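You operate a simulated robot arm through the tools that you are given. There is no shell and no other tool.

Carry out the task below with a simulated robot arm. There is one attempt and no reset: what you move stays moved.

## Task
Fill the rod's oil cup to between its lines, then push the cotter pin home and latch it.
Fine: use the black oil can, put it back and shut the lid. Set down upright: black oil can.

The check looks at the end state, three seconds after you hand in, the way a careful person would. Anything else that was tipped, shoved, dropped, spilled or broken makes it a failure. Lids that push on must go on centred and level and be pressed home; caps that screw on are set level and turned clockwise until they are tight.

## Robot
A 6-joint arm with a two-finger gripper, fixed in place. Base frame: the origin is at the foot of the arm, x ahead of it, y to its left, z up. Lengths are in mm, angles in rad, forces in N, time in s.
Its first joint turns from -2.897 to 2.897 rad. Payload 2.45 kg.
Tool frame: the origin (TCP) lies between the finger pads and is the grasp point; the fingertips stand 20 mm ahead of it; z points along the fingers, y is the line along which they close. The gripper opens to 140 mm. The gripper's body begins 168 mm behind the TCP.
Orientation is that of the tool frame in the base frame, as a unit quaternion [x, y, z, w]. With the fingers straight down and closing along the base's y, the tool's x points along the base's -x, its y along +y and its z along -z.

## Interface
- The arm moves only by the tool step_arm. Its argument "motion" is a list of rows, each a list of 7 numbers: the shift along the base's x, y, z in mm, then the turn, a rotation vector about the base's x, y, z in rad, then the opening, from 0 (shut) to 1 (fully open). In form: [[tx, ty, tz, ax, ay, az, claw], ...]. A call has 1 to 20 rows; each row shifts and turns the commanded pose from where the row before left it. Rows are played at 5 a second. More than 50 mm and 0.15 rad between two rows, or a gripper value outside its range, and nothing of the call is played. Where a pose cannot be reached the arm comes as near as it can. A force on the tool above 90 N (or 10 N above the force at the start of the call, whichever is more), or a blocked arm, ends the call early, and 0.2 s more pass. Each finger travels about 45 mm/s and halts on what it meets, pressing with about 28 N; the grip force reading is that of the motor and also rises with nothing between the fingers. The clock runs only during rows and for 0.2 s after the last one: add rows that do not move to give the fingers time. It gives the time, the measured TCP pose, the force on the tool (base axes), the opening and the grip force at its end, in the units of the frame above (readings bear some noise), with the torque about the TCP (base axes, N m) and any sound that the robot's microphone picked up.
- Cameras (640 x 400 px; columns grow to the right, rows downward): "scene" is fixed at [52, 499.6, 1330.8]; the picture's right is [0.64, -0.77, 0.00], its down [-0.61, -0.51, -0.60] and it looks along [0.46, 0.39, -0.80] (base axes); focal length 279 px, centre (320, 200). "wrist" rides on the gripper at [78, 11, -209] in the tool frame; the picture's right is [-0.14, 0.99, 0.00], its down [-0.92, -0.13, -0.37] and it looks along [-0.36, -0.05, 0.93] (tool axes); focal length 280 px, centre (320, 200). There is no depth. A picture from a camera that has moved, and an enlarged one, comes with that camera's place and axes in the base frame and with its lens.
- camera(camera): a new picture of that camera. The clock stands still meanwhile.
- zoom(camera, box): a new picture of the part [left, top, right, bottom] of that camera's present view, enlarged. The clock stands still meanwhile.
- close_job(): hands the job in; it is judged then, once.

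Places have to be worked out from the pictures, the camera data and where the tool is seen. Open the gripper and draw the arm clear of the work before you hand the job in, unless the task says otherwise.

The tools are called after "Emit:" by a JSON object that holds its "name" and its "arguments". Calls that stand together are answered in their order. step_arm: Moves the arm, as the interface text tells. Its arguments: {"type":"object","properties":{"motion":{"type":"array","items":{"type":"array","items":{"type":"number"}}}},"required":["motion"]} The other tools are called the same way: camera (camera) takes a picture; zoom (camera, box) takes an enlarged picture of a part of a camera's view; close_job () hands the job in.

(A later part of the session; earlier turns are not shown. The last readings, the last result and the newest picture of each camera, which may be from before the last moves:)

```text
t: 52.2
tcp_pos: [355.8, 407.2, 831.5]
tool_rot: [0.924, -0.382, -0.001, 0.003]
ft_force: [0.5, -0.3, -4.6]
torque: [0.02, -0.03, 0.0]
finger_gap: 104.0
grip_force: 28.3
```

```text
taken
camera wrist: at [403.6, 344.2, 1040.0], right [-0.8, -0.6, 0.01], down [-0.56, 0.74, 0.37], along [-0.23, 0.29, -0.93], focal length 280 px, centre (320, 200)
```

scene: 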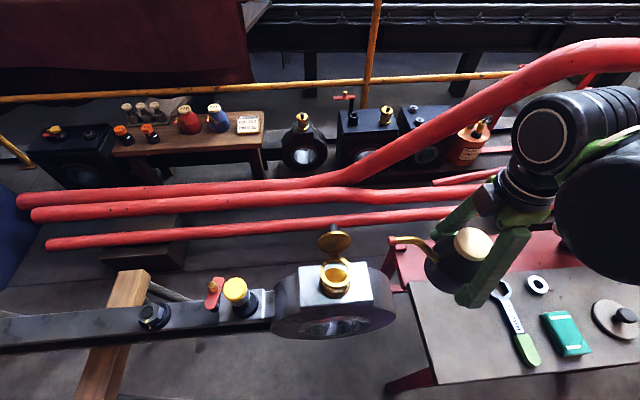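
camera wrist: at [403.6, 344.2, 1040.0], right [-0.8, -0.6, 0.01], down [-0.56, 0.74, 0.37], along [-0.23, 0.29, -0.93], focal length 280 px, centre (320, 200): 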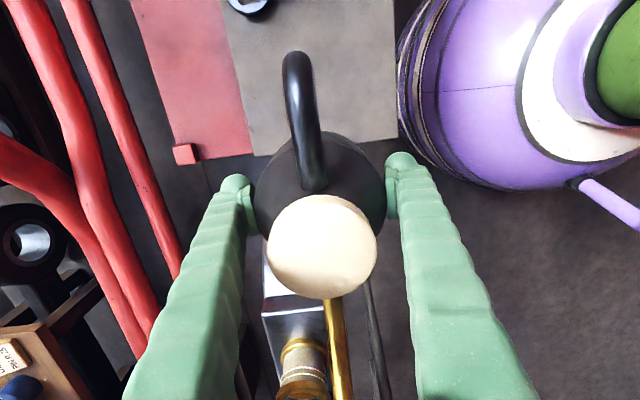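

Emit:
{"name": "zoom", "arguments": {"camera": "wrist", "box": [270, 330, 340, 400]}}

Emit:
{"name": "zoom", "arguments": {"camera": "wrist", "box": [280, 350, 325, 385]}}

```text
5.71 times, centred on (305, 365) of wrist
camera zoom: at [403.6, 344.2, 1040.0], right [-0.8, -0.6, 0.01], down [-0.56, 0.74, 0.37], along [-0.23, 0.29, -0.93], focal length 1602 px, centre (406, -743)
```

zoom: 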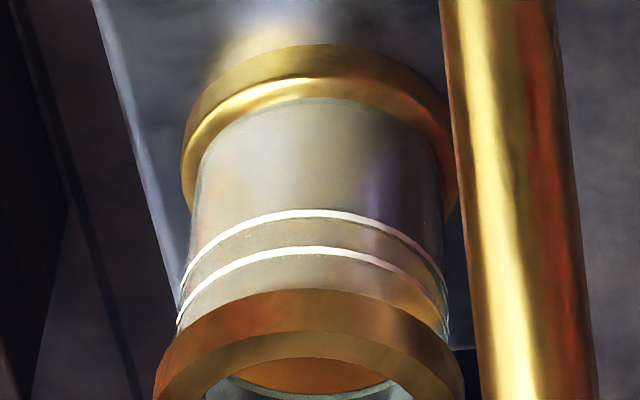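

```text
11.43 times, centred on (302, 368) of wrist
camera zoom: at [403.6, 344.2, 1040.0], right [-0.8, -0.6, 0.01], down [-0.56, 0.74, 0.37], along [-0.23, 0.29, -0.93], focal length 3204 px, centre (520, -1714)
```

zoom: 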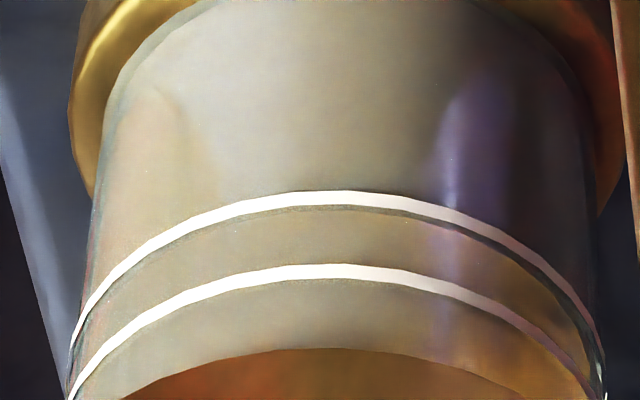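

The oil now sits about 1 mm above the lower line; I want ~4 mm more to be midway. I return over the cup and do a short second pour.

Emit:
{"name": "step_arm", "arguments": {"motion": [[0, 32, 0, 0, 0, 0, 0.2], [-12, 32, 0, 0, 0, 0, 0.2], [-12, 31, 0, 0, 0, 0, 0.2], [0, 0, 0, 0, 0, 0, 0.2]]}}

Emit:
{"name": "zoom", "arguments": {"camera": "scene", "box": [280, 200, 400, 320]}}

```text
t: 53.2
tcp_pos: [331.1, 501.8, 829.7]
tool_rot: [0.924, -0.383, -0.001, 0.002]
ft_force: [-0.3, 0.0, -3.7]
torque: [-0.03, 0.0, -0.01]
finger_gap: 104.2
grip_force: 28.5
```

```text
3.33 times, centred on (340, 260) of scene
camera zoom: at [52.0, 499.6, 1330.8], right [0.64, -0.77, 0.0], down [-0.61, -0.51, -0.6], along [0.46, 0.39, -0.8], focal length 929 px, centre (253, 0)
```

zoom: 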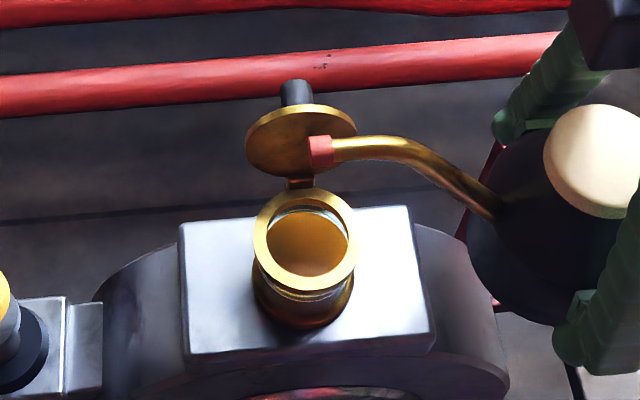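

Same position as before; tilt to 20°, then 30° with the tip over the cup.

Emit:
{"name": "step_arm", "arguments": {"motion": [[5.4, -5.4, 0.9, -0.0617, -0.0617, 0, 0.2], [5.9, -5.9, 1.3, -0.0617, -0.0617, 0, 0.2], [4.9, -4.9, -6, -0.0617, -0.0617, 0, 0.2], [4.0, -4.0, -3.5, -0.0617, -0.0617, 0, 0.2], [3.3, -2.3, 2.8, -0.0617, -0.0617, 0, 0.2], [2.5, -1.6, 9.8, -0.0617, -0.0617, 0, 0.2]]}}

Emit:
{"name": "zoom", "arguments": {"camera": "scene", "box": [315, 245, 360, 295]}}

```text
t: 54.6
tcp_pos: [357.5, 477.9, 835.8]
tool_rot: [0.892, -0.37, 0.239, 0.101]
ft_force: [-0.1, -0.6, -3.0]
torque: [0.03, 0.0, 0.01]
finger_gap: 103.9
grip_force: 27.7
```

```text
8.00 times, centred on (338, 270) of scene
camera zoom: at [52.0, 499.6, 1330.8], right [0.64, -0.77, 0.0], down [-0.61, -0.51, -0.6], along [0.46, 0.39, -0.8], focal length 2230 px, centre (180, -360)
```

zoom: 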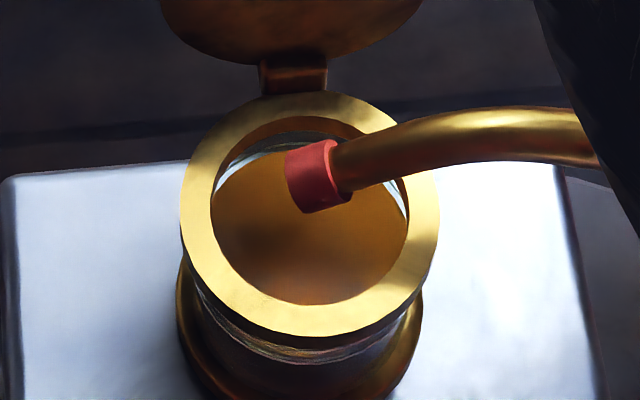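

No stream at 30° now. I go to 32.5° with a short hold.

Emit:
{"name": "step_arm", "arguments": {"motion": [[0.6, -0.6, 8.1, -0.0308, -0.0308, 0, 0.2], [0, 0, 0, 0, 0, 0, 0.2], [0, 0, 0, 0, 0, 0, 0.2]]}}

Emit:
{"name": "zoom", "arguments": {"camera": "scene", "box": [315, 245, 360, 295]}}

Emit:
{"name": "zoom", "arguments": {"camera": "scene", "box": [322, 250, 346, 268]}}

```text
t: 55.4
tcp_pos: [357.4, 476.9, 843.3]
tool_rot: [0.887, -0.368, 0.258, 0.11]
ft_force: [-0.3, 0.2, -4.0]
torque: [-0.05, 0.02, 0.04]
finger_gap: 104.0
grip_force: 28.4
```

```text
8.00 times, centred on (338, 270) of scene
camera zoom: at [52.0, 499.6, 1330.8], right [0.64, -0.77, 0.0], down [-0.61, -0.51, -0.6], along [0.46, 0.39, -0.8], focal length 2230 px, centre (180, -360)
```

zoom: 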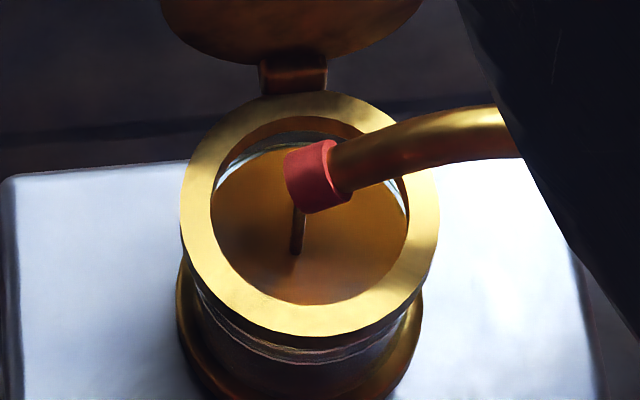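

```text
16.00 times, centred on (334, 259) of scene
camera zoom: at [52.0, 499.6, 1330.8], right [0.64, -0.77, 0.0], down [-0.61, -0.51, -0.6], along [0.46, 0.39, -0.8], focal length 4460 px, centre (96, -744)
```

zoom: 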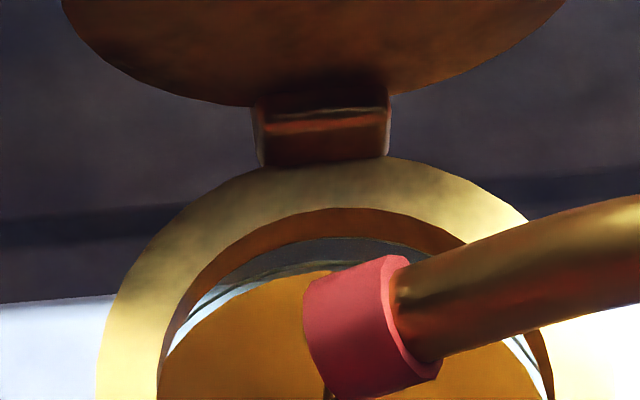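

Flowing thinly. Hold ~1.2 s and compare the far oil edge (currently row ≈272; target ≈260).

Emit:
{"name": "step_arm", "arguments": {"motion": [[0, 0, 0, 0, 0, 0, 0.2], [0, 0, 0, 0, 0, 0, 0.2], [0, 0, 0, 0, 0, 0, 0.2], [0, 0, 0, 0, 0, 0, 0.2], [0, 0, 0, 0, 0, 0, 0.2]]}}

Emit:
{"name": "zoom", "arguments": {"camera": "scene", "box": [322, 250, 346, 268]}}

```text
t: 56.6
tcp_pos: [358.5, 475.9, 844.3]
tool_rot: [0.887, -0.367, 0.258, 0.109]
ft_force: [-0.5, 0.0, -3.6]
torque: [-0.01, -0.02, -0.03]
finger_gap: 103.8
grip_force: 28.2
```

```text
16.00 times, centred on (334, 259) of scene
camera zoom: at [52.0, 499.6, 1330.8], right [0.64, -0.77, 0.0], down [-0.61, -0.51, -0.6], along [0.46, 0.39, -0.8], focal length 4460 px, centre (96, -744)
```

zoom: 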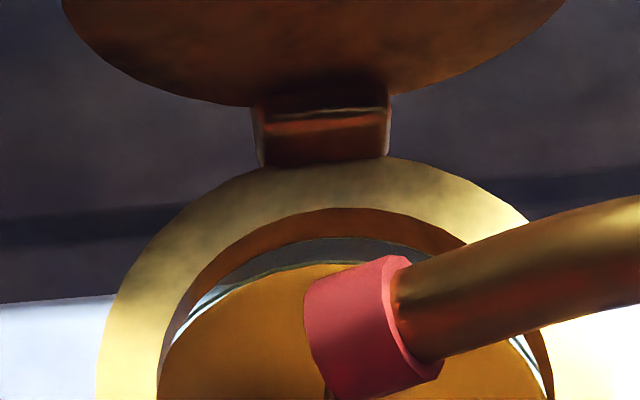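

Far edge rose ~7 px (≈+2.3 mm), now about 818 — near mid-window. I tilt back upright with the tip over the cup.

Emit:
{"name": "step_arm", "arguments": {"motion": [[-1.6, 1.6, -16.1, 0.0617, 0.0617, 0, 0.2], [-2.6, 2.6, -9, 0.0617, 0.0617, 0, 0.2], [-3.5, 3.5, 1.6, 0.0617, 0.0617, 0, 0.2], [-4.5, 4.5, 5, 0.0617, 0.0617, 0, 0.2], [-5.4, 5.4, 5.7, 0.0617, 0.0617, 0, 0.2], [-6.2, 6.2, 1.4, 0.0617, 0.0617, 0, 0.2], [-3.5, 3.5, -1.5, 0.0308, 0.0308, 0, 0.2], [0, 0, 0, 0, 0, 0, 0.2], [0, 0, 0, 0, 0, 0, 0.2], [0, 0, 0, 0, 0, 0, 0.2], [0, 0, 0, 0, 0, 0, 0.2], [12, -32, 0, 0, 0, 0, 0.2], [12, -32, 0, 0, 0, 0, 0.2], [0, -32, 0, 0, 0, 0, 0.2], [0, 0, 0, 0, 0, 0, 0.2]]}}

Emit:
{"name": "zoom", "arguments": {"camera": "wrist", "box": [280, 350, 325, 385]}}

Emit:
{"name": "zoom", "arguments": {"camera": "wrist", "box": [270, 330, 340, 400]}}

Emit:
{"name": "zoom", "arguments": {"camera": "scene", "box": [315, 245, 360, 295]}}

```text
t: 59.8
tcp_pos: [354.1, 409.3, 829.7]
tool_rot: [0.924, -0.382, -0.001, 0.004]
ft_force: [-1.8, -0.2, -4.7]
torque: [0.02, 0.04, -0.01]
finger_gap: 103.5
grip_force: 28.0
```

```text
11.43 times, centred on (302, 368) of wrist
camera zoom: at [402.5, 346.7, 1039.8], right [-0.8, -0.6, 0.01], down [-0.56, 0.74, 0.37], along [-0.23, 0.29, -0.93], focal length 3204 px, centre (520, -1714)
```

zoom: 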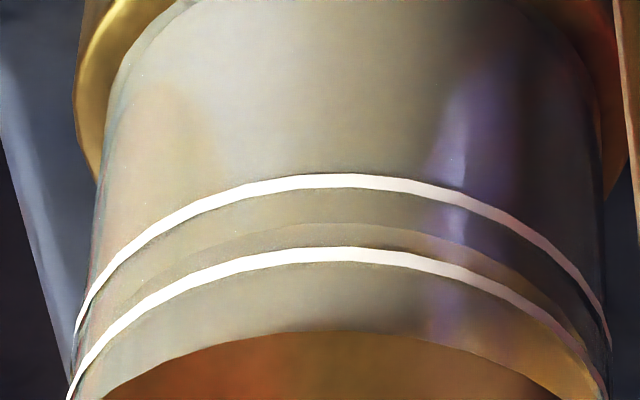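

```text
5.71 times, centred on (305, 365) of wrist
camera zoom: at [402.5, 346.7, 1039.8], right [-0.8, -0.6, 0.01], down [-0.56, 0.74, 0.37], along [-0.23, 0.29, -0.93], focal length 1602 px, centre (406, -743)
```

zoom: 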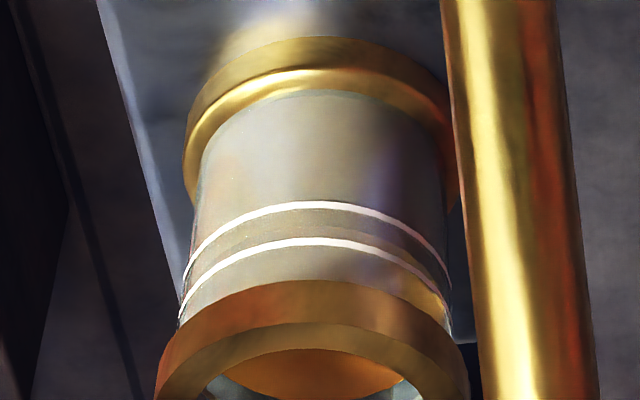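

```text
8.00 times, centred on (338, 270) of scene
camera zoom: at [52.0, 499.6, 1330.8], right [0.64, -0.77, 0.0], down [-0.61, -0.51, -0.6], along [0.46, 0.39, -0.8], focal length 2230 px, centre (180, -360)
```

zoom: 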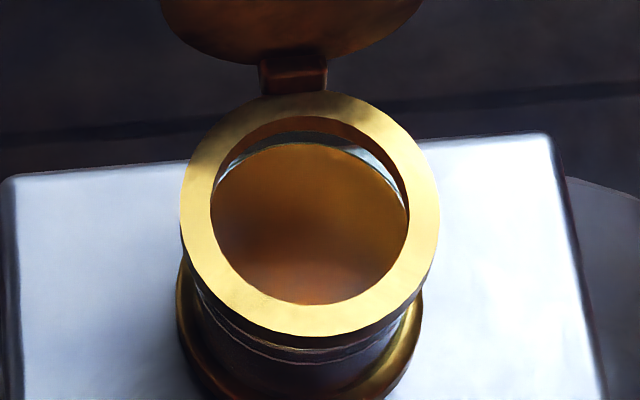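

The oil edge now sits midway between the two lines. I carry the can back: yaw −90°, return above its spot and descend to just above the bench.

Emit:
{"name": "step_arm", "arguments": {"motion": [[5.7, -4.6, 0, 0, 0, -0.1428, 0.2], [5.7, -4.6, 0, 0, 0, -0.1428, 0.2], [5.7, -4.6, 0, 0, 0, -0.1428, 0.2], [5.7, -4.6, 0, 0, 0, -0.1428, 0.2], [5.7, -4.6, 0, 0, 0, -0.1428, 0.2], [5.7, -4.6, 0, 0, 0, -0.1428, 0.2], [5.7, -4.6, 0, 0, 0, -0.1428, 0.2], [5.7, -4.6, 0, 0, 0, -0.1428, 0.2], [5.7, -4.6, 0, 0, 0, -0.1428, 0.2], [5.7, -4.6, 0, 0, 0, -0.1428, 0.2], [5.7, -4.6, 0, 0, 0, -0.1428, 0.2], [0, 0, -40, 0, 0, 0, 0.2], [0, 0, -45, 0, 0, 0, 0.2], [0, 0, -45, 0, 0, 0, 0.2], [0, 0, -40, 0, 0, 0, 0.2], [0, 0, 0, 0, 0, 0, 0.2]]}}

Emit:
{"name": "camera", "arguments": {"camera": "wrist"}}

Emit:
{"name": "zoom", "arguments": {"camera": "scene", "box": [380, 200, 580, 380]}}

```text
t: 63.2
tcp_pos: [418.3, 358.0, 660.3]
tool_rot: [-0.384, 0.923, 0.002, -0.001]
ft_force: [-0.6, 0.4, -4.9]
torque: [0.01, 0.01, 0.01]
finger_gap: 103.5
grip_force: 27.6
```

```text
taken
camera wrist: at [355.1, 309.0, 870.0], right [-0.6, 0.8, 0.01], down [0.74, 0.56, 0.37], along [0.29, 0.23, -0.93], focal length 280 px, centre (320, 200)
```

wrist: 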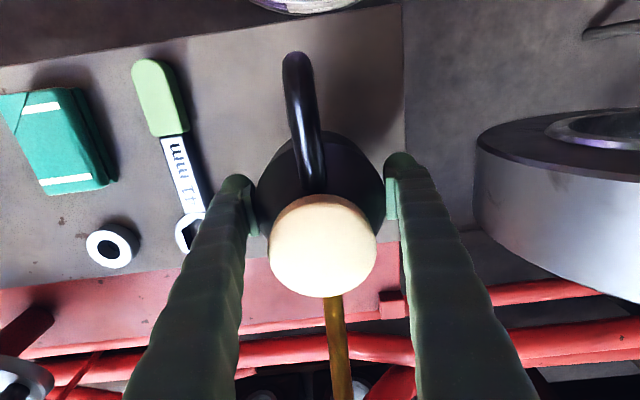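

```text
2.22 times, centred on (480, 290) of scene
camera zoom: at [52.0, 499.6, 1330.8], right [0.64, -0.77, 0.0], down [-0.61, -0.51, -0.6], along [0.46, 0.39, -0.8], focal length 620 px, centre (-36, 0)
```

zoom: 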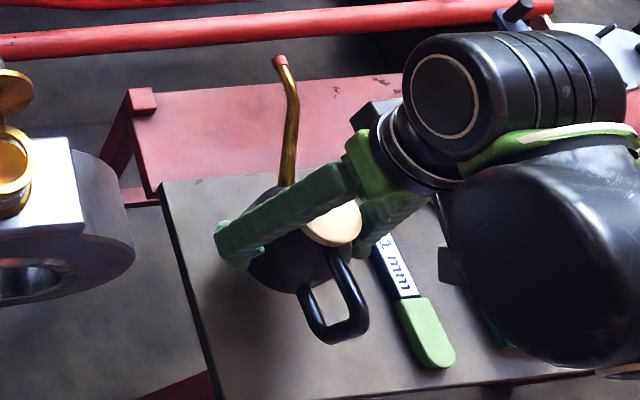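

The can has slipped down maybe a few mm in the grip, so I descend the last part in small steps watching the vertical force.

Emit:
{"name": "step_arm", "arguments": {"motion": [[0, 0, -20, 0, 0, 0, 0.2], [0, 0, -12, 0, 0, 0, 0.2], [0, 0, 0, 0, 0, 0, 0.2]]}}

Emit:
{"name": "zoom", "arguments": {"camera": "scene", "box": [420, 260, 510, 350]}}

```text
t: 64.0
tcp_pos: [418.1, 357.8, 630.1]
tool_rot: [-0.384, 0.923, 0.002, -0.001]
ft_force: [0.6, -0.8, -4.1]
torque: [0.0, -0.03, 0.01]
finger_gap: 103.3
grip_force: 27.4
```

```text
4.44 times, centred on (465, 305) of scene
camera zoom: at [52.0, 499.6, 1330.8], right [0.64, -0.77, 0.0], down [-0.61, -0.51, -0.6], along [0.46, 0.39, -0.8], focal length 1239 px, centre (-324, -267)
```

zoom: 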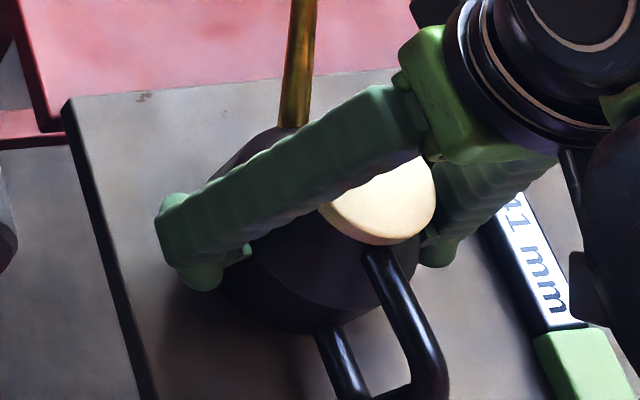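

Emit:
{"name": "step_arm", "arguments": {"motion": [[0, 0, -3, 0, 0, 0, 0.2], [0, 0, 0, 0, 0, 0, 0.2]]}}

Emit:
{"name": "step_arm", "arguments": {"motion": [[0, 0, -2, 0, 0, 0, 0.2], [0, 0, 0, 0, 0, 0, 0.2]]}}

Emit:
{"name": "step_arm", "arguments": {"motion": [[0, 0, -2, 0, 0, 0, 0.2], [0, 0, 0, 0, 0, 0, 0.2]]}}

```text
t: 64.6
tcp_pos: [417.4, 358.0, 626.2]
tool_rot: [-0.383, 0.924, 0.002, -0.001]
ft_force: [-0.1, 0.8, -3.9]
torque: [-0.02, 0.0, 0.0]
finger_gap: 103.6
grip_force: 27.7
```

```text
t: 65.2
tcp_pos: [417.2, 357.9, 625.3]
tool_rot: [-0.384, 0.923, 0.002, -0.001]
ft_force: [-0.4, -0.9, -4.0]
torque: [0.01, -0.02, 0.0]
finger_gap: 103.1
grip_force: 28.1
```

```text
t: 65.8
tcp_pos: [415.8, 357.4, 622.1]
tool_rot: [-0.383, 0.924, 0.002, -0.001]
ft_force: [0.1, 0.6, -4.0]
torque: [-0.02, -0.01, -0.04]
finger_gap: 103.0
grip_force: 28.0
```

Still hanging free (−4 N). Continue stepping down.

Emit:
{"name": "step_arm", "arguments": {"motion": [[0, 0, -2, 0, 0, 0, 0.2], [0, 0, 0, 0, 0, 0, 0.2]]}}

Emit:
{"name": "step_arm", "arguments": {"motion": [[0, 0, -1.5, 0, 0, 0, 0.2], [0, 0, 0, 0, 0, 0, 0.2]]}}

Emit:
{"name": "step_arm", "arguments": {"motion": [[0, 0, -1.5, 0, 0, 0, 0.2], [0, 0, 0, 0, 0, 0, 0.2]]}}

```text
t: 66.4
tcp_pos: [418.4, 359.1, 620.2]
tool_rot: [-0.383, 0.924, 0.002, 0.0]
ft_force: [0.9, -0.4, 0.8]
torque: [0.09, 0.2, -0.01]
finger_gap: 103.1
grip_force: 28.1
```

```text
t: 67.0
tcp_pos: [418.7, 358.8, 619.7]
tool_rot: [-0.382, 0.924, 0.003, 0.0]
ft_force: [10.1, 0.3, 27.2]
torque: [-0.04, 0.78, -0.01]
finger_gap: 103.3
grip_force: 28.0
```

```text
t: 67.6
tcp_pos: [417.8, 358.5, 618.0]
tool_rot: [-0.384, 0.923, 0.003, -0.001]
ft_force: [11.6, 0.2, 40.5]
torque: [-0.11, 0.0, 0.04]
finger_gap: 104.0
grip_force: 27.7
```

The can is on the bench (contact at ~620; now pressing 40 N). I ease up 1.5 mm and open the fingers.

Emit:
{"name": "step_arm", "arguments": {"motion": [[0, 0, 1.5, 0, 0, 0, 0.2], [0, 0, 0, 0, 0, 0, 0.2]]}}

Emit:
{"name": "step_arm", "arguments": {"motion": [[0, 0, 0, 0, 0, 0, 0.78], [0, 0, 0, 0, 0, 0, 0.85], [0, 0, 0, 0, 0, 0, 1], [0, 0, 0, 0, 0, 0, 1], [0, 0, 0, 0, 0, 0, 1]]}}

Emit:
{"name": "camera", "arguments": {"camera": "wrist"}}

```text
t: 68.2
tcp_pos: [417.2, 359.4, 618.1]
tool_rot: [-0.383, 0.924, 0.002, -0.001]
ft_force: [0.3, -0.2, -4.4]
torque: [-0.03, 0.03, 0.01]
finger_gap: 104.0
grip_force: 27.8
```

```text
t: 69.4
tcp_pos: [418.0, 356.9, 618.6]
tool_rot: [-0.383, 0.924, 0.002, -0.001]
ft_force: [0.7, 1.1, -0.3]
torque: [0.0, 0.02, 0.03]
finger_gap: 139.9
grip_force: 0.1
```

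```text
taken
camera wrist: at [354.6, 309.2, 828.2], right [-0.6, 0.8, 0.01], down [0.74, 0.56, 0.37], along [0.29, 0.23, -0.93], focal length 280 px, centre (320, 200)
```

wrist: 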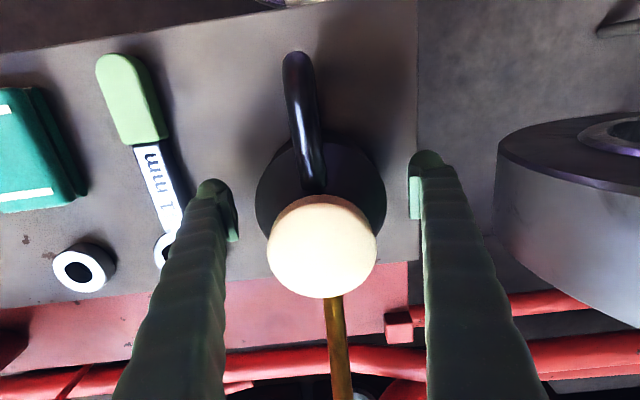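

The can is standing free and upright. I withdraw straight up.

Emit:
{"name": "step_arm", "arguments": {"motion": [[0, 0, 30, 0, 0, 0, 1], [0, 0, 45, 0, 0, 0, 1], [0, 0, 45, 0, 0, 0, 1], [0, 0, 45, 0, 0, 0, 1], [0, 0, 45, 0, 0, 0, 1], [0, 0, 45, 0, 0, 0, 1], [0, 0, 45, 0, 0, 0, 1], [0, 0, 40, 0, 0, 0, 1], [0, 0, 0, 0, 0, 0, 1]]}}

Emit:
{"name": "camera", "arguments": {"camera": "scene"}}

Emit:
{"name": "zoom", "arguments": {"camera": "wrist", "box": [260, 60, 390, 280]}}

```text
t: 71.4
tcp_pos: [418.0, 356.7, 960.6]
tool_rot: [-0.384, 0.923, 0.002, -0.001]
ft_force: [0.2, -0.3, 0.0]
torque: [0.0, -0.03, 0.02]
finger_gap: 139.9
grip_force: 0.0
```

```text
taken
```

scene: 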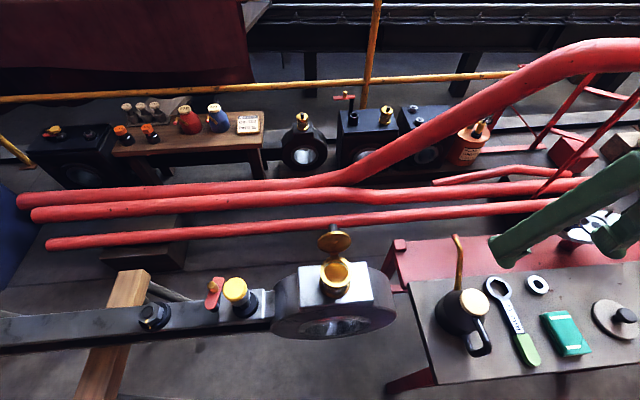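

```text
1.82 times, centred on (325, 170) of wrist
camera zoom: at [355.0, 308.3, 1168.1], right [-0.6, 0.8, 0.01], down [0.74, 0.56, 0.37], along [0.29, 0.23, -0.93], focal length 510 px, centre (311, 254)
```

zoom: 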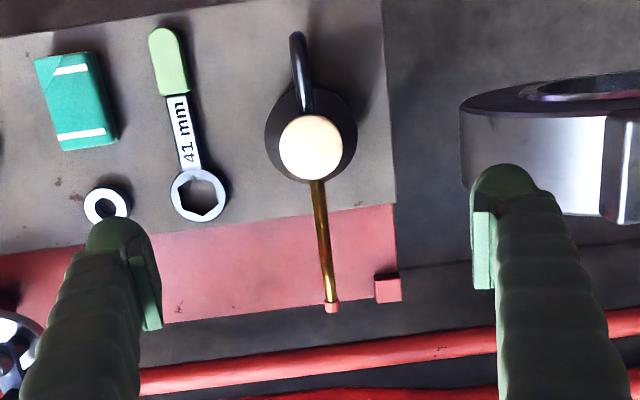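

The can is back exactly where it stood. Next, the lid: I bring the closed fingers round to the far (+n) side of the open lid, at high clearance first.

Emit:
{"name": "step_arm", "arguments": {"motion": [[-14.4, 41.3, 6, 0, 0, 0, 0.7], [-14.4, 41.3, 6, 0, 0, 0, 0.4], [-14.4, 41.3, 6, 0, 0, 0, 0], [-14.4, 41.3, 6, 0, 0, 0, 0], [-14.4, 41.3, 6, 0, 0, 0, 0], [-14.4, 41.3, 0, 0, 0, 0, 0], [-14.4, 41.3, 0, 0, 0, 0, 0], [-14.4, 41.3, 0, 0, 0, 0, 0], [0, 0, 0, 0, 0, 0, 0]]}}

Emit:
{"name": "camera", "arguments": {"camera": "wrist"}}

Emit:
{"name": "zoom", "arguments": {"camera": "scene", "box": [240, 160, 440, 320]}}

```text
t: 73.4
tcp_pos: [302.6, 689.3, 990.2]
tool_rot: [-0.385, 0.923, 0.003, -0.001]
ft_force: [-0.2, 0.0, -0.6]
torque: [0.0, 0.04, -0.02]
finger_gap: 0.0
grip_force: 27.3
```

```text
taken
camera wrist: at [239.1, 639.9, 1198.2], right [-0.6, 0.8, 0.01], down [0.74, 0.56, 0.37], along [0.29, 0.23, -0.93], focal length 280 px, centre (320, 200)
```

wrist: 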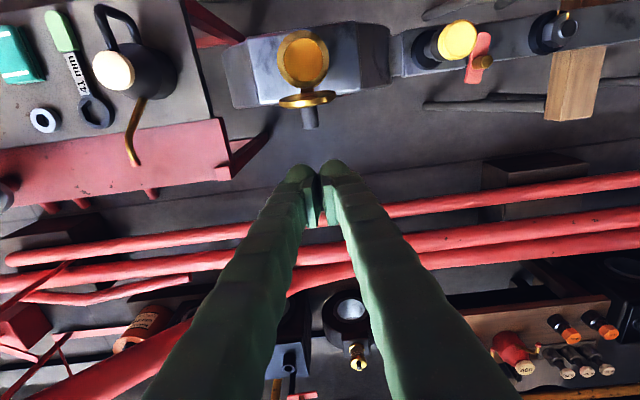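

```text
2.50 times, centred on (340, 240) of scene
camera zoom: at [52.0, 499.6, 1330.8], right [0.64, -0.77, 0.0], down [-0.61, -0.51, -0.6], along [0.46, 0.39, -0.8], focal length 697 px, centre (270, 100)
```

zoom: 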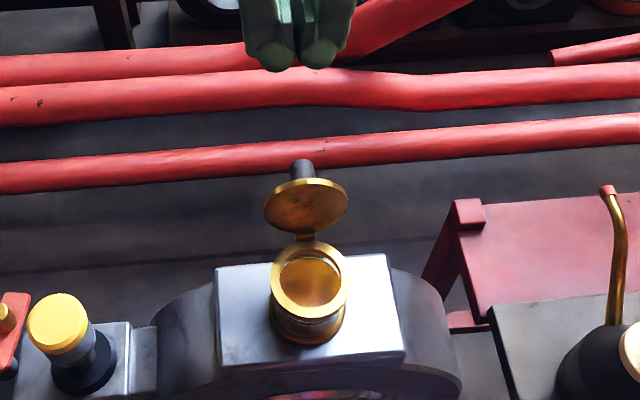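

Behind the lid and aligned. I descend 90 mm, then push toward −n slowly.

Emit:
{"name": "step_arm", "arguments": {"motion": [[0, 0, -45, 0, 0, 0, 0], [0, 0, -45, 0, 0, 0, 0], [0.7, -0.7, 0, 0, 0, 0, 0], [-7, -7, 0, 0, 0, 0, 0], [-5.6, -5.6, 0, 0, 0, 0, 0], [-5.6, -5.6, 0, 0, 0, 0, 0], [-5.6, -5.6, 0, 0, 0, 0, 0], [0, 0, 0, 0, 0, 0, 0]]}}

Emit:
{"name": "zoom", "arguments": {"camera": "scene", "box": [240, 160, 440, 320]}}

Emit:
{"name": "zoom", "arguments": {"camera": "wrist", "box": [220, 20, 420, 240]}}

```text
t: 75.2
tcp_pos: [278.5, 663.1, 898.3]
tool_rot: [-0.383, 0.924, 0.002, -0.001]
ft_force: [-0.2, 0.1, -0.2]
torque: [-0.03, -0.04, -0.02]
finger_gap: 0.0
grip_force: 28.0
```

```text
2.50 times, centred on (340, 240) of scene
camera zoom: at [52.0, 499.6, 1330.8], right [0.64, -0.77, 0.0], down [-0.61, -0.51, -0.6], along [0.46, 0.39, -0.8], focal length 697 px, centre (270, 100)
```

zoom: 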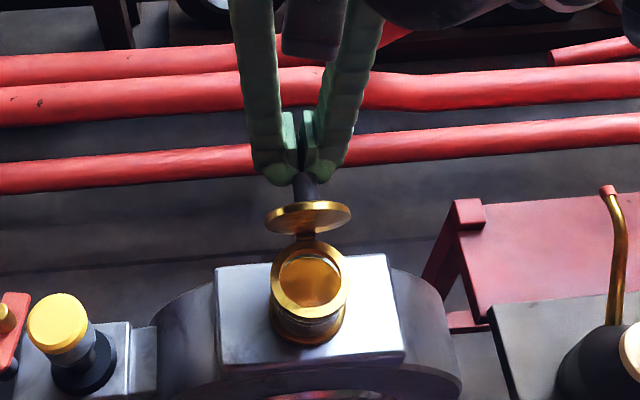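

```text
1.82 times, centred on (320, 130) of wrist
camera zoom: at [216.2, 615.1, 1107.6], right [-0.6, 0.8, 0.01], down [0.74, 0.56, 0.37], along [0.29, 0.23, -0.93], focal length 510 px, centre (320, 327)
```

zoom: 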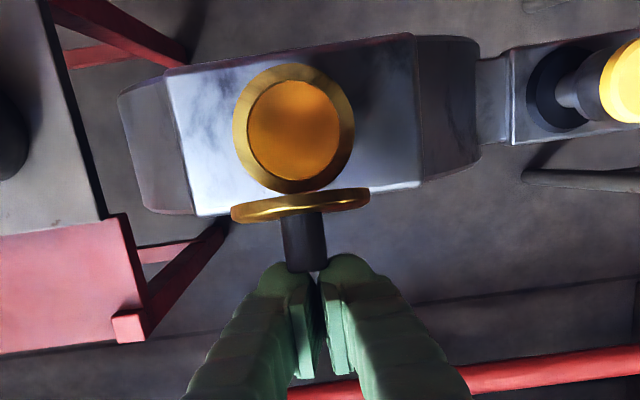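

The knob end is being pushed and the lid is coming forward. Continue pushing.

Emit:
{"name": "step_arm", "arguments": {"motion": [[-5, -5, 0, 0, 0, 0, 0], [-5, -5, 0, 0, 0, 0, 0], [-5, -5, 0, 0, 0, 0, 0], [-5, -5, 0, 0, 0, 0, 0], [-5, -5, 0, 0, 0, 0, 0], [0, 0, 0, 0, 0, 0, 0]]}}

Emit:
{"name": "zoom", "arguments": {"camera": "scene", "box": [240, 160, 440, 320]}}

Emit:
{"name": "zoom", "arguments": {"camera": "wrist", "box": [220, 20, 420, 240]}}

```text
t: 76.6
tcp_pos: [253.8, 640.0, 898.2]
tool_rot: [-0.384, 0.924, 0.003, -0.001]
ft_force: [-0.3, -0.3, -0.8]
torque: [-0.04, 0.0, -0.02]
finger_gap: 0.2
grip_force: 28.0
```

```text
2.50 times, centred on (340, 240) of scene
camera zoom: at [52.0, 499.6, 1330.8], right [0.64, -0.77, 0.0], down [-0.61, -0.51, -0.6], along [0.46, 0.39, -0.8], focal length 697 px, centre (270, 100)
```

zoom: 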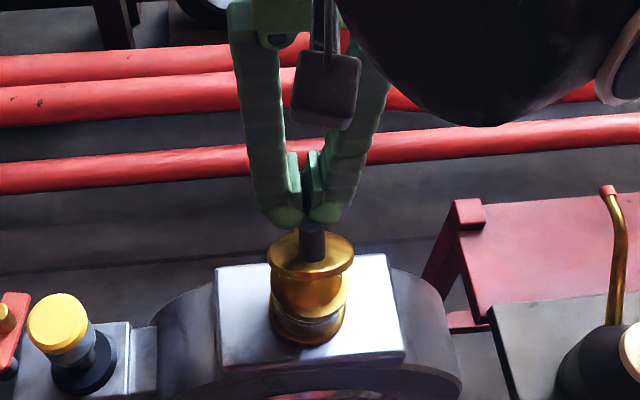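

```text
1.82 times, centred on (320, 130) of wrist
camera zoom: at [191.2, 590.6, 1108.0], right [-0.6, 0.8, 0.01], down [0.74, 0.56, 0.37], along [0.29, 0.23, -0.93], focal length 510 px, centre (320, 327)
```

zoom: 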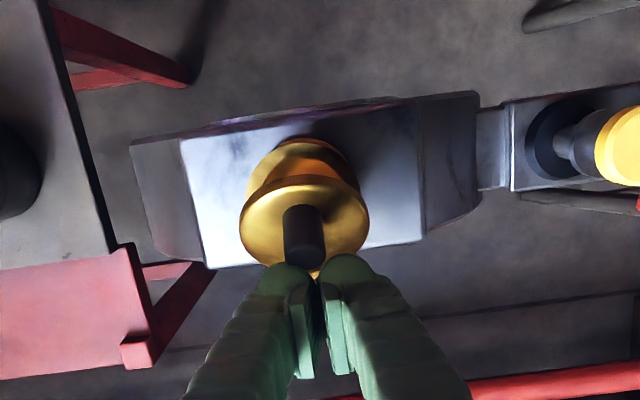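

Emit:
{"name": "step_arm", "arguments": {"motion": [[-4, -4, 0, 0, 0, 0, 0], [-4, -4, 0, 0, 0, 0, 0], [-4, -4, 0, 0, 0, 0, 0], [0, 0, 0, 0, 0, 0, 0]]}}

Emit:
{"name": "zoom", "arguments": {"camera": "wrist", "box": [220, 20, 420, 240]}}

Emit:
{"name": "zoom", "arguments": {"camera": "scene", "box": [280, 220, 400, 310]}}

```text
t: 77.6
tcp_pos: [241.9, 628.4, 898.8]
tool_rot: [-0.383, 0.924, 0.002, -0.001]
ft_force: [0.4, -0.1, 0.5]
torque: [0.02, -0.01, 0.0]
finger_gap: 0.1
grip_force: 28.0
```

```text
1.82 times, centred on (320, 130) of wrist
camera zoom: at [179.7, 578.6, 1108.1], right [-0.6, 0.8, 0.01], down [0.74, 0.56, 0.37], along [0.29, 0.23, -0.93], focal length 510 px, centre (320, 327)
```

zoom: 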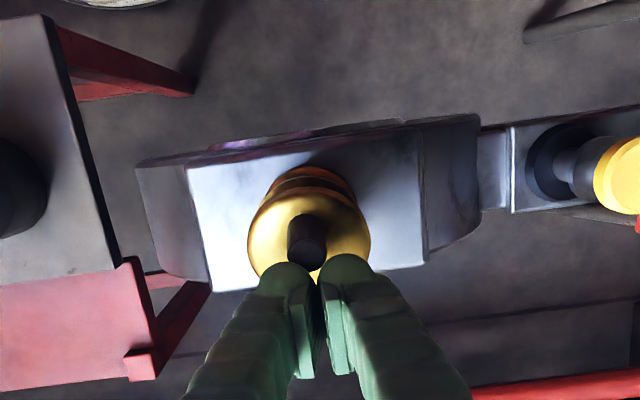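

```text
4.44 times, centred on (340, 265) of scene
camera zoom: at [52.0, 499.6, 1330.8], right [0.64, -0.77, 0.0], down [-0.61, -0.51, -0.6], along [0.46, 0.39, -0.8], focal length 1239 px, centre (231, -89)
```

zoom: 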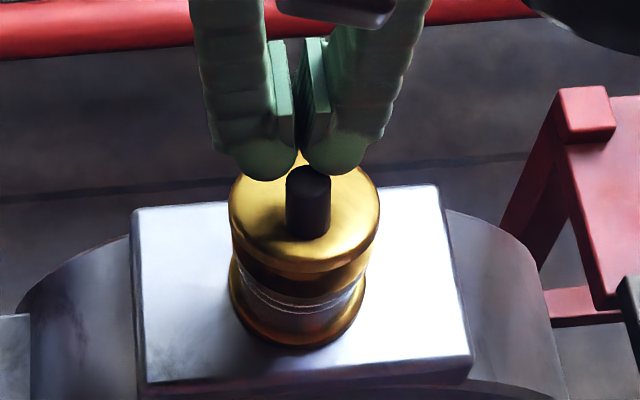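

Nearly closed. I lift, move over the knob and press it down gently.

Emit:
{"name": "step_arm", "arguments": {"motion": [[0, 0, 32, 0, 0, 0, 0], [-13.3, -15.8, 0, 0, 0, 0, 0], [-13.3, -15.8, 0, 0, 0, 0, 0], [0, 0, -15, 0, 0, 0, 0], [0, 0, -10, 0, 0, 0, 0], [0, 0, -6, 0, 0, 0, 0], [0, 0, -4, 0, 0, 0, 0], [0, 0, 0, 0, 0, 0, 0]]}}

Emit:
{"name": "zoom", "arguments": {"camera": "scene", "box": [280, 220, 400, 310]}}

Emit:
{"name": "zoom", "arguments": {"camera": "wrist", "box": [220, 60, 420, 240]}}

```text
t: 79.4
tcp_pos: [215.0, 595.3, 896.0]
tool_rot: [-0.383, 0.924, 0.002, 0.0]
ft_force: [-0.5, 0.4, -0.3]
torque: [0.02, 0.02, 0.0]
finger_gap: 0.2
grip_force: 27.5
```

```text
4.44 times, centred on (340, 265) of scene
camera zoom: at [52.0, 499.6, 1330.8], right [0.64, -0.77, 0.0], down [-0.61, -0.51, -0.6], along [0.46, 0.39, -0.8], focal length 1239 px, centre (231, -89)
```

zoom: 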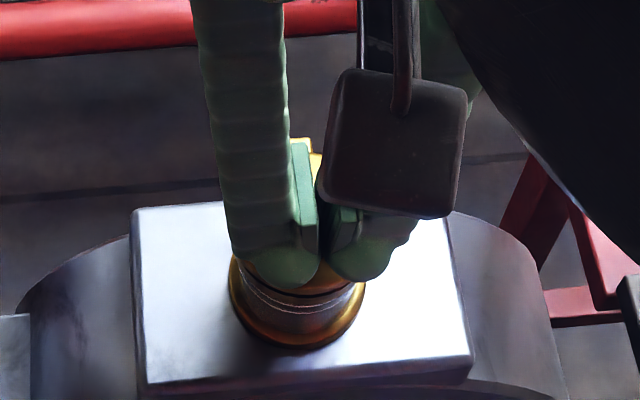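

```text
2.22 times, centred on (320, 150) of wrist
camera zoom: at [153.0, 546.8, 1105.1], right [-0.6, 0.8, 0.01], down [0.74, 0.56, 0.37], along [0.29, 0.23, -0.93], focal length 623 px, centre (320, 311)
```

zoom: 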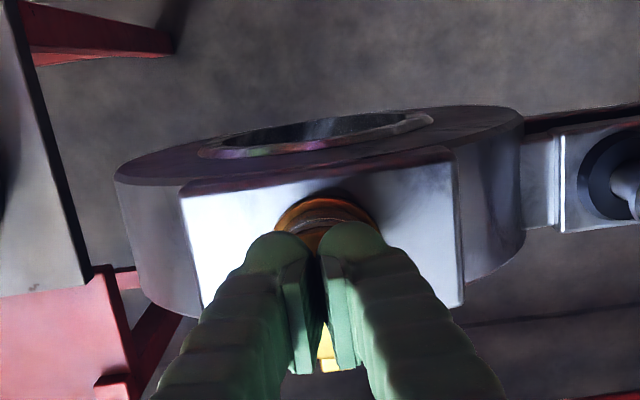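

Fingertips are over the knob (tip ≈876). I press down in 2 mm steps.

Emit:
{"name": "step_arm", "arguments": {"motion": [[0, 0, -2, 0, 0, 0, 0], [0, 0, -1.5, 0, 0, 0, 0], [0, 0, 0, 0, 0, 0, 0]]}}

Emit:
{"name": "step_arm", "arguments": {"motion": [[0, 0, -1.5, 0, 0, 0, 0], [0, 0, 0, 0, 0, 0, 0]]}}

Emit:
{"name": "step_arm", "arguments": {"motion": [[0, 0, -1, 0, 0, 0, 0], [0, 0, 0, 0, 0, 0, 0]]}}

```text
t: 80.2
tcp_pos: [216.1, 595.6, 891.3]
tool_rot: [-0.384, 0.924, 0.001, 0.0]
ft_force: [-0.4, 0.4, 0.2]
torque: [-0.01, -0.02, -0.02]
finger_gap: 0.0
grip_force: 27.8
```

```text
t: 80.8
tcp_pos: [215.7, 595.7, 891.1]
tool_rot: [-0.383, 0.924, 0.003, 0.0]
ft_force: [1.3, 2.0, 20.3]
torque: [0.25, 0.02, -0.09]
finger_gap: 0.2
grip_force: 28.0
```

```text
t: 81.4
tcp_pos: [215.1, 594.8, 891.5]
tool_rot: [-0.384, 0.923, 0.003, 0.0]
ft_force: [2.9, 1.4, 38.9]
torque: [0.4, -0.01, -0.28]
finger_gap: 5.9
grip_force: 30.3
```

Firm stop at 39 N – the lid is home. I lift off and check it.

Emit:
{"name": "step_arm", "arguments": {"motion": [[0, 0, 5, 0, 0, 0, 0], [0, 0, 40, 0, 0, 0, 0], [-25, -25, 25, 0, 0, 0, 0], [-28, -28, 0, 0, 0, 0, 0], [-10, -35, 0, 0, 0, 0, 0], [0, 0, 0, 0, 0, 0, 0]]}}

Emit:
{"name": "zoom", "arguments": {"camera": "scene", "box": [280, 220, 400, 310]}}

Emit:
{"name": "camera", "arguments": {"camera": "wrist"}}

```text
t: 82.8
tcp_pos: [152.8, 506.8, 960.0]
tool_rot: [-0.383, 0.924, 0.003, -0.001]
ft_force: [0.3, 0.1, 0.0]
torque: [-0.01, -0.02, 0.0]
finger_gap: 0.0
grip_force: 29.6
```

```text
4.44 times, centred on (340, 265) of scene
camera zoom: at [52.0, 499.6, 1330.8], right [0.64, -0.77, 0.0], down [-0.61, -0.51, -0.6], along [0.46, 0.39, -0.8], focal length 1239 px, centre (231, -89)
```

zoom: 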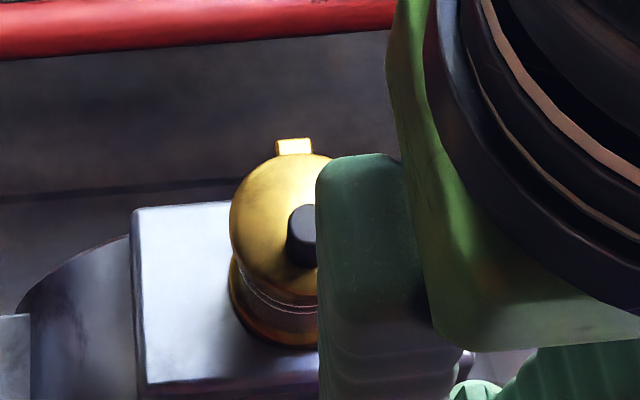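

```text
taken
camera wrist: at [89.7, 458.5, 1169.4], right [-0.6, 0.8, 0.01], down [0.74, 0.56, 0.37], along [0.29, 0.23, -0.93], focal length 280 px, centre (320, 200)
```

wrist: 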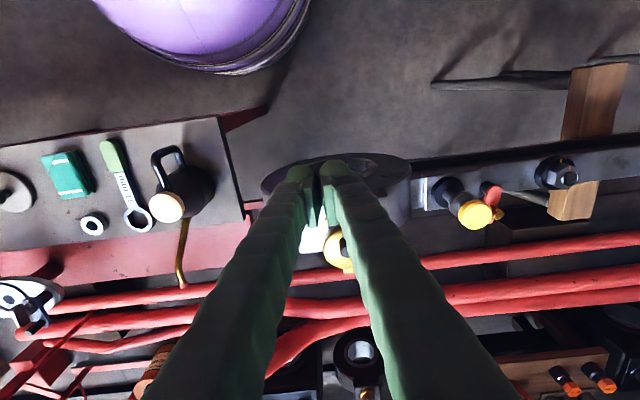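

The lid is shut as originally. Now I move above the pin head (86.5, 745.5) with closed fingers.

Emit:
{"name": "step_arm", "arguments": {"motion": [[-11, 39.8, -5, 0, 0, 0, 0], [-11, 39.8, -5, 0, 0, 0, 0], [-11, 39.8, -10, 0, 0, 0, 0], [-11, 39.8, -10, 0, 0, 0, 0], [-11, 39.8, -15, 0, 0, 0, 0], [-11, 39.8, -15, 0, 0, 0, 0], [0, 0, 0, 0, 0, 0, 0]]}}

Emit:
{"name": "camera", "arguments": {"camera": "wrist"}}

Emit:
{"name": "zoom", "arguments": {"camera": "scene", "box": [160, 220, 340, 340]}}

```text
t: 84.4
tcp_pos: [86.7, 746.2, 899.0]
tool_rot: [-0.384, 0.923, 0.002, 0.0]
ft_force: [0.4, 0.5, 0.3]
torque: [0.02, -0.03, 0.02]
finger_gap: 0.0
grip_force: 29.3
```

```text
taken
camera wrist: at [24.0, 697.5, 1108.5], right [-0.6, 0.8, 0.0], down [0.74, 0.56, 0.37], along [0.29, 0.23, -0.93], focal length 280 px, centre (320, 200)
```

wrist: 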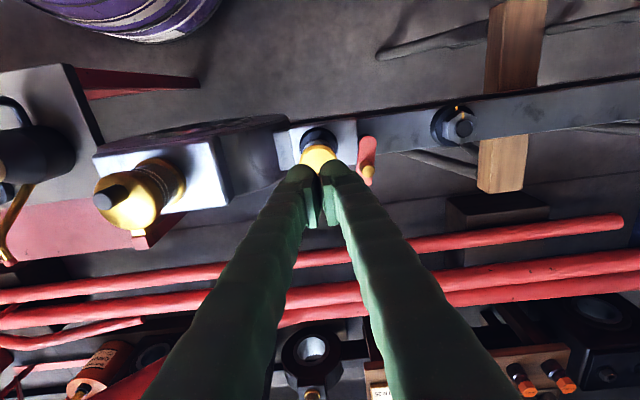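

```text
3.33 times, centred on (250, 280) of scene
camera zoom: at [52.0, 499.6, 1330.8], right [0.64, -0.77, 0.0], down [-0.61, -0.51, -0.6], along [0.46, 0.39, -0.8], focal length 929 px, centre (553, -67)
```

zoom: 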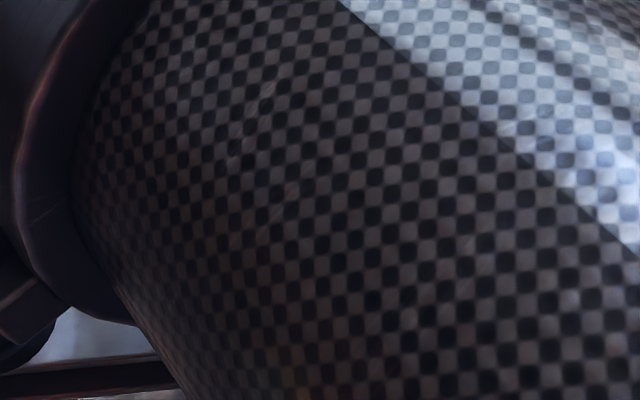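

Emit:
{"name": "zoom", "arguments": {"camera": "wrist", "box": [260, 100, 400, 200]}}

```text
4.00 times, centred on (330, 150) of wrist
camera zoom: at [24.0, 697.5, 1108.5], right [-0.6, 0.8, 0.0], down [0.74, 0.56, 0.37], along [0.29, 0.23, -0.93], focal length 1122 px, centre (280, 400)
```

zoom: 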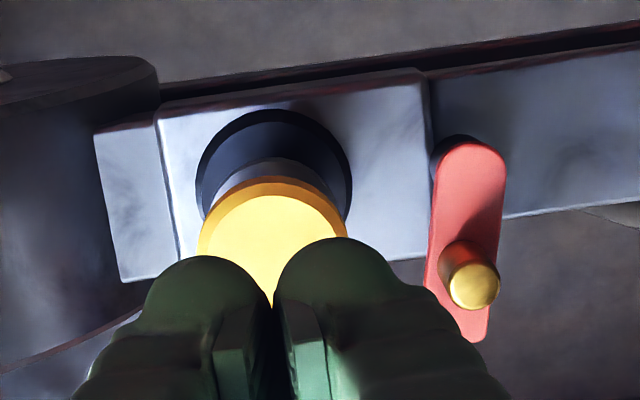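

The head is centred under the fingers. I descend to just above it.

Emit:
{"name": "step_arm", "arguments": {"motion": [[0.7, -0.7, -40, 0, 0, 0, 0], [0, 0, -33, 0, 0, 0, 0], [0, 0, 0, 0, 0, 0, 0]]}}

Emit:
{"name": "step_arm", "arguments": {"motion": [[0, 0, -4, 0, 0, 0, 0], [0, 0, -4, 0, 0, 0, 0], [0, 0, -3, 0, 0, 0, 0], [0, 0, 0, 0, 0, 0, 0]]}}

Emit:
{"name": "zoom", "arguments": {"camera": "wrist", "box": [260, 100, 400, 200]}}

```text
t: 85.2
tcp_pos: [86.2, 744.5, 827.1]
tool_rot: [-0.384, 0.923, 0.002, -0.002]
ft_force: [0.0, -0.2, 0.5]
torque: [-0.03, 0.02, 0.01]
finger_gap: 0.0
grip_force: 29.4
```

```text
t: 86.2
tcp_pos: [87.9, 745.7, 817.1]
tool_rot: [-0.383, 0.924, 0.002, -0.001]
ft_force: [0.4, 0.4, -0.1]
torque: [-0.02, 0.03, 0.01]
finger_gap: 0.1
grip_force: 29.8
```

```text
4.00 times, centred on (330, 150) of wrist
camera zoom: at [24.6, 696.6, 1025.0], right [-0.6, 0.8, 0.01], down [0.74, 0.56, 0.37], along [0.29, 0.23, -0.93], focal length 1122 px, centre (280, 400)
```

zoom: 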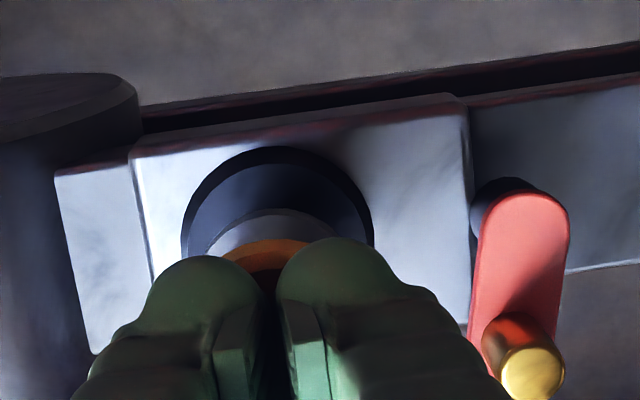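

No contact yet; I continue pressing down in small steps.

Emit:
{"name": "step_arm", "arguments": {"motion": [[0, 0, -3, 0, 0, 0, 0], [0, 0, -3, 0, 0, 0, 0], [0, 0, 0, 0, 0, 0, 0]]}}

Emit:
{"name": "step_arm", "arguments": {"motion": [[0, 0, -3, 0, 0, 0, 0], [0, 0, -3, 0, 0, 0, 0], [0, 0, 0, 0, 0, 0, 0]]}}

Emit:
{"name": "step_arm", "arguments": {"motion": [[0, 0, -3, 0, 0, 0, 0], [0, 0, -3, 0, 0, 0, 0], [0, 0, 0, 0, 0, 0, 0]]}}

```text
t: 87.0
tcp_pos: [87.4, 746.5, 809.6]
tool_rot: [-0.383, 0.924, 0.002, -0.001]
ft_force: [0.2, -0.5, 0.0]
torque: [0.02, 0.01, -0.01]
finger_gap: 0.0
grip_force: 29.6
```

```text
t: 87.8
tcp_pos: [87.3, 744.8, 805.0]
tool_rot: [-0.383, 0.924, 0.002, -0.001]
ft_force: [-0.5, 0.0, 0.5]
torque: [0.0, 0.0, -0.01]
finger_gap: 0.0
grip_force: 29.6
```

```text
t: 88.6
tcp_pos: [86.8, 745.3, 797.8]
tool_rot: [-0.383, 0.924, 0.002, -0.001]
ft_force: [-0.4, 0.3, -0.3]
torque: [0.03, -0.01, -0.02]
finger_gap: 0.0
grip_force: 29.4
```

Emit:
{"name": "zoom", "arguments": {"camera": "wrist", "box": [260, 100, 400, 200]}}

Emit:
{"name": "camera", "arguments": {"camera": "scene"}}

```text
4.00 times, centred on (330, 150) of wrist
camera zoom: at [24.4, 696.8, 1006.8], right [-0.6, 0.8, 0.01], down [0.74, 0.56, 0.37], along [0.29, 0.23, -0.93], focal length 1122 px, centre (280, 400)
```

zoom: 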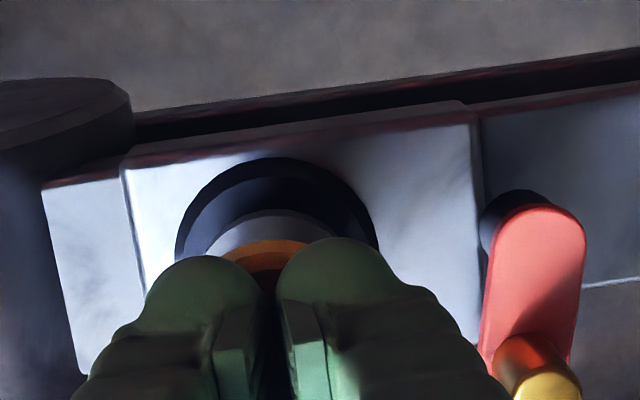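

```text
taken
```

scene: 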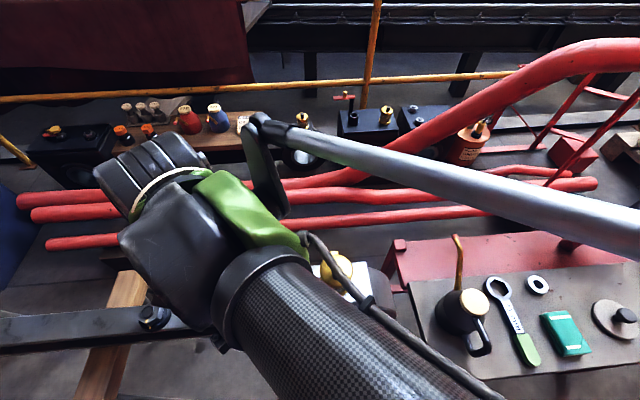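

The head moves down with the fingers at nearly no force. Continue until a firm stop.

Emit:
{"name": "step_arm", "arguments": {"motion": [[0, 0, -3, 0, 0, 0, 0], [0, 0, -3, 0, 0, 0, 0], [0, 0, -3, 0, 0, 0, 0], [0, 0, 0, 0, 0, 0, 0]]}}

Emit:
{"name": "zoom", "arguments": {"camera": "wrist", "box": [260, 100, 400, 200]}}

```text
t: 89.6
tcp_pos: [87.8, 746.0, 789.2]
tool_rot: [-0.383, 0.924, 0.001, -0.001]
ft_force: [0.6, -0.1, -0.2]
torque: [0.01, -0.01, 0.02]
finger_gap: 0.0
grip_force: 29.1
```

```text
4.00 times, centred on (330, 150) of wrist
camera zoom: at [24.7, 696.9, 998.0], right [-0.6, 0.8, 0.01], down [0.74, 0.56, 0.37], along [0.29, 0.23, -0.93], focal length 1122 px, centre (280, 400)
```

zoom: 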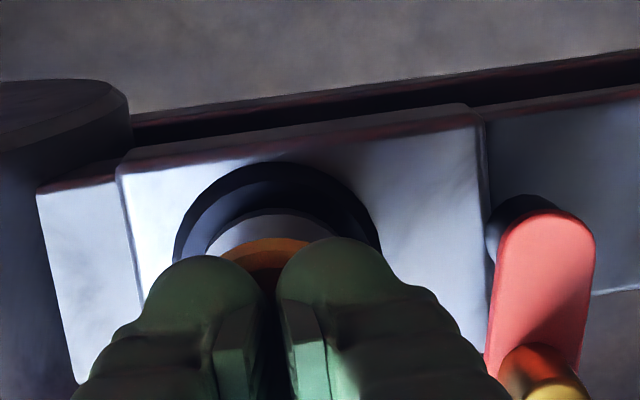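

Emit:
{"name": "step_arm", "arguments": {"motion": [[0, 0, -3, 0, 0, 0, 0], [0, 0, -3, 0, 0, 0, 0], [0, 0, -3, 0, 0, 0, 0], [0, 0, 0, 0, 0, 0, 0]]}}

Emit:
{"name": "zoom", "arguments": {"camera": "wrist", "box": [260, 100, 400, 200]}}

```text
t: 90.6
tcp_pos: [86.1, 745.5, 781.2]
tool_rot: [-0.383, 0.924, 0.003, 0.0]
ft_force: [0.2, 5.0, 13.0]
torque: [0.03, -0.04, 0.02]
finger_gap: 5.9
grip_force: 29.4
```

```text
4.00 times, centred on (330, 150) of wrist
camera zoom: at [24.6, 696.8, 989.3], right [-0.6, 0.8, 0.01], down [0.74, 0.56, 0.37], along [0.29, 0.23, -0.93], focal length 1122 px, centre (280, 400)
```

zoom: 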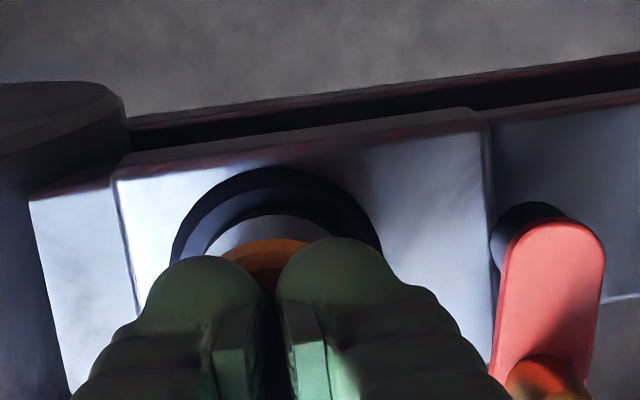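

A 13 N reaction appears now (tip ≈761). I press further in small steps to see whether it is the stop.

Emit:
{"name": "step_arm", "arguments": {"motion": [[0, 0, -1.5, 0, 0, 0, 0], [0, 0, 0, 0, 0, 0, 0]]}}

Emit:
{"name": "step_arm", "arguments": {"motion": [[0, 0, -1.5, 0, 0, 0, 0], [0, 0, 0, 0, 0, 0, 0]]}}

Emit:
{"name": "zoom", "arguments": {"camera": "wrist", "box": [260, 100, 400, 200]}}

```text
t: 91.2
tcp_pos: [87.7, 745.8, 779.8]
tool_rot: [-0.384, 0.923, 0.002, 0.0]
ft_force: [3.1, 11.9, 47.3]
torque: [0.12, -0.06, 0.03]
finger_gap: 6.2
grip_force: 29.3
```

```text
t: 91.9
tcp_pos: [88.4, 746.0, 779.8]
tool_rot: [-0.384, 0.923, 0.004, 0.001]
ft_force: [-0.1, -2.7, 37.2]
torque: [-0.17, -0.01, -0.13]
finger_gap: 5.9
grip_force: 29.2
stopped in row 2: the force on the tool passed its limit at 92 N (the readings are from after the stop); the commanded pose is now the measured one
```

```text
4.00 times, centred on (330, 150) of wrist
camera zoom: at [24.4, 696.3, 988.8], right [-0.6, 0.8, 0.01], down [0.74, 0.56, 0.37], along [0.29, 0.23, -0.93], focal length 1122 px, centre (280, 400)
```

zoom: 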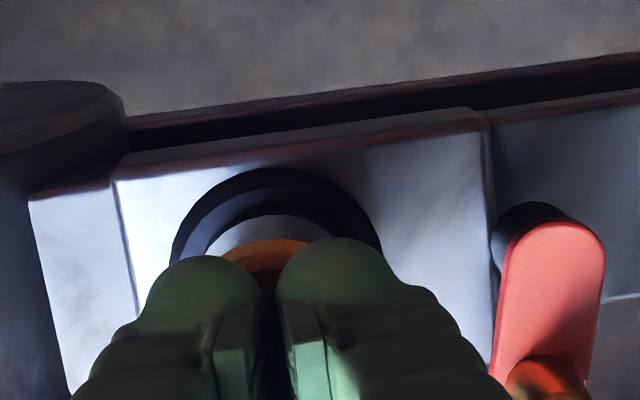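

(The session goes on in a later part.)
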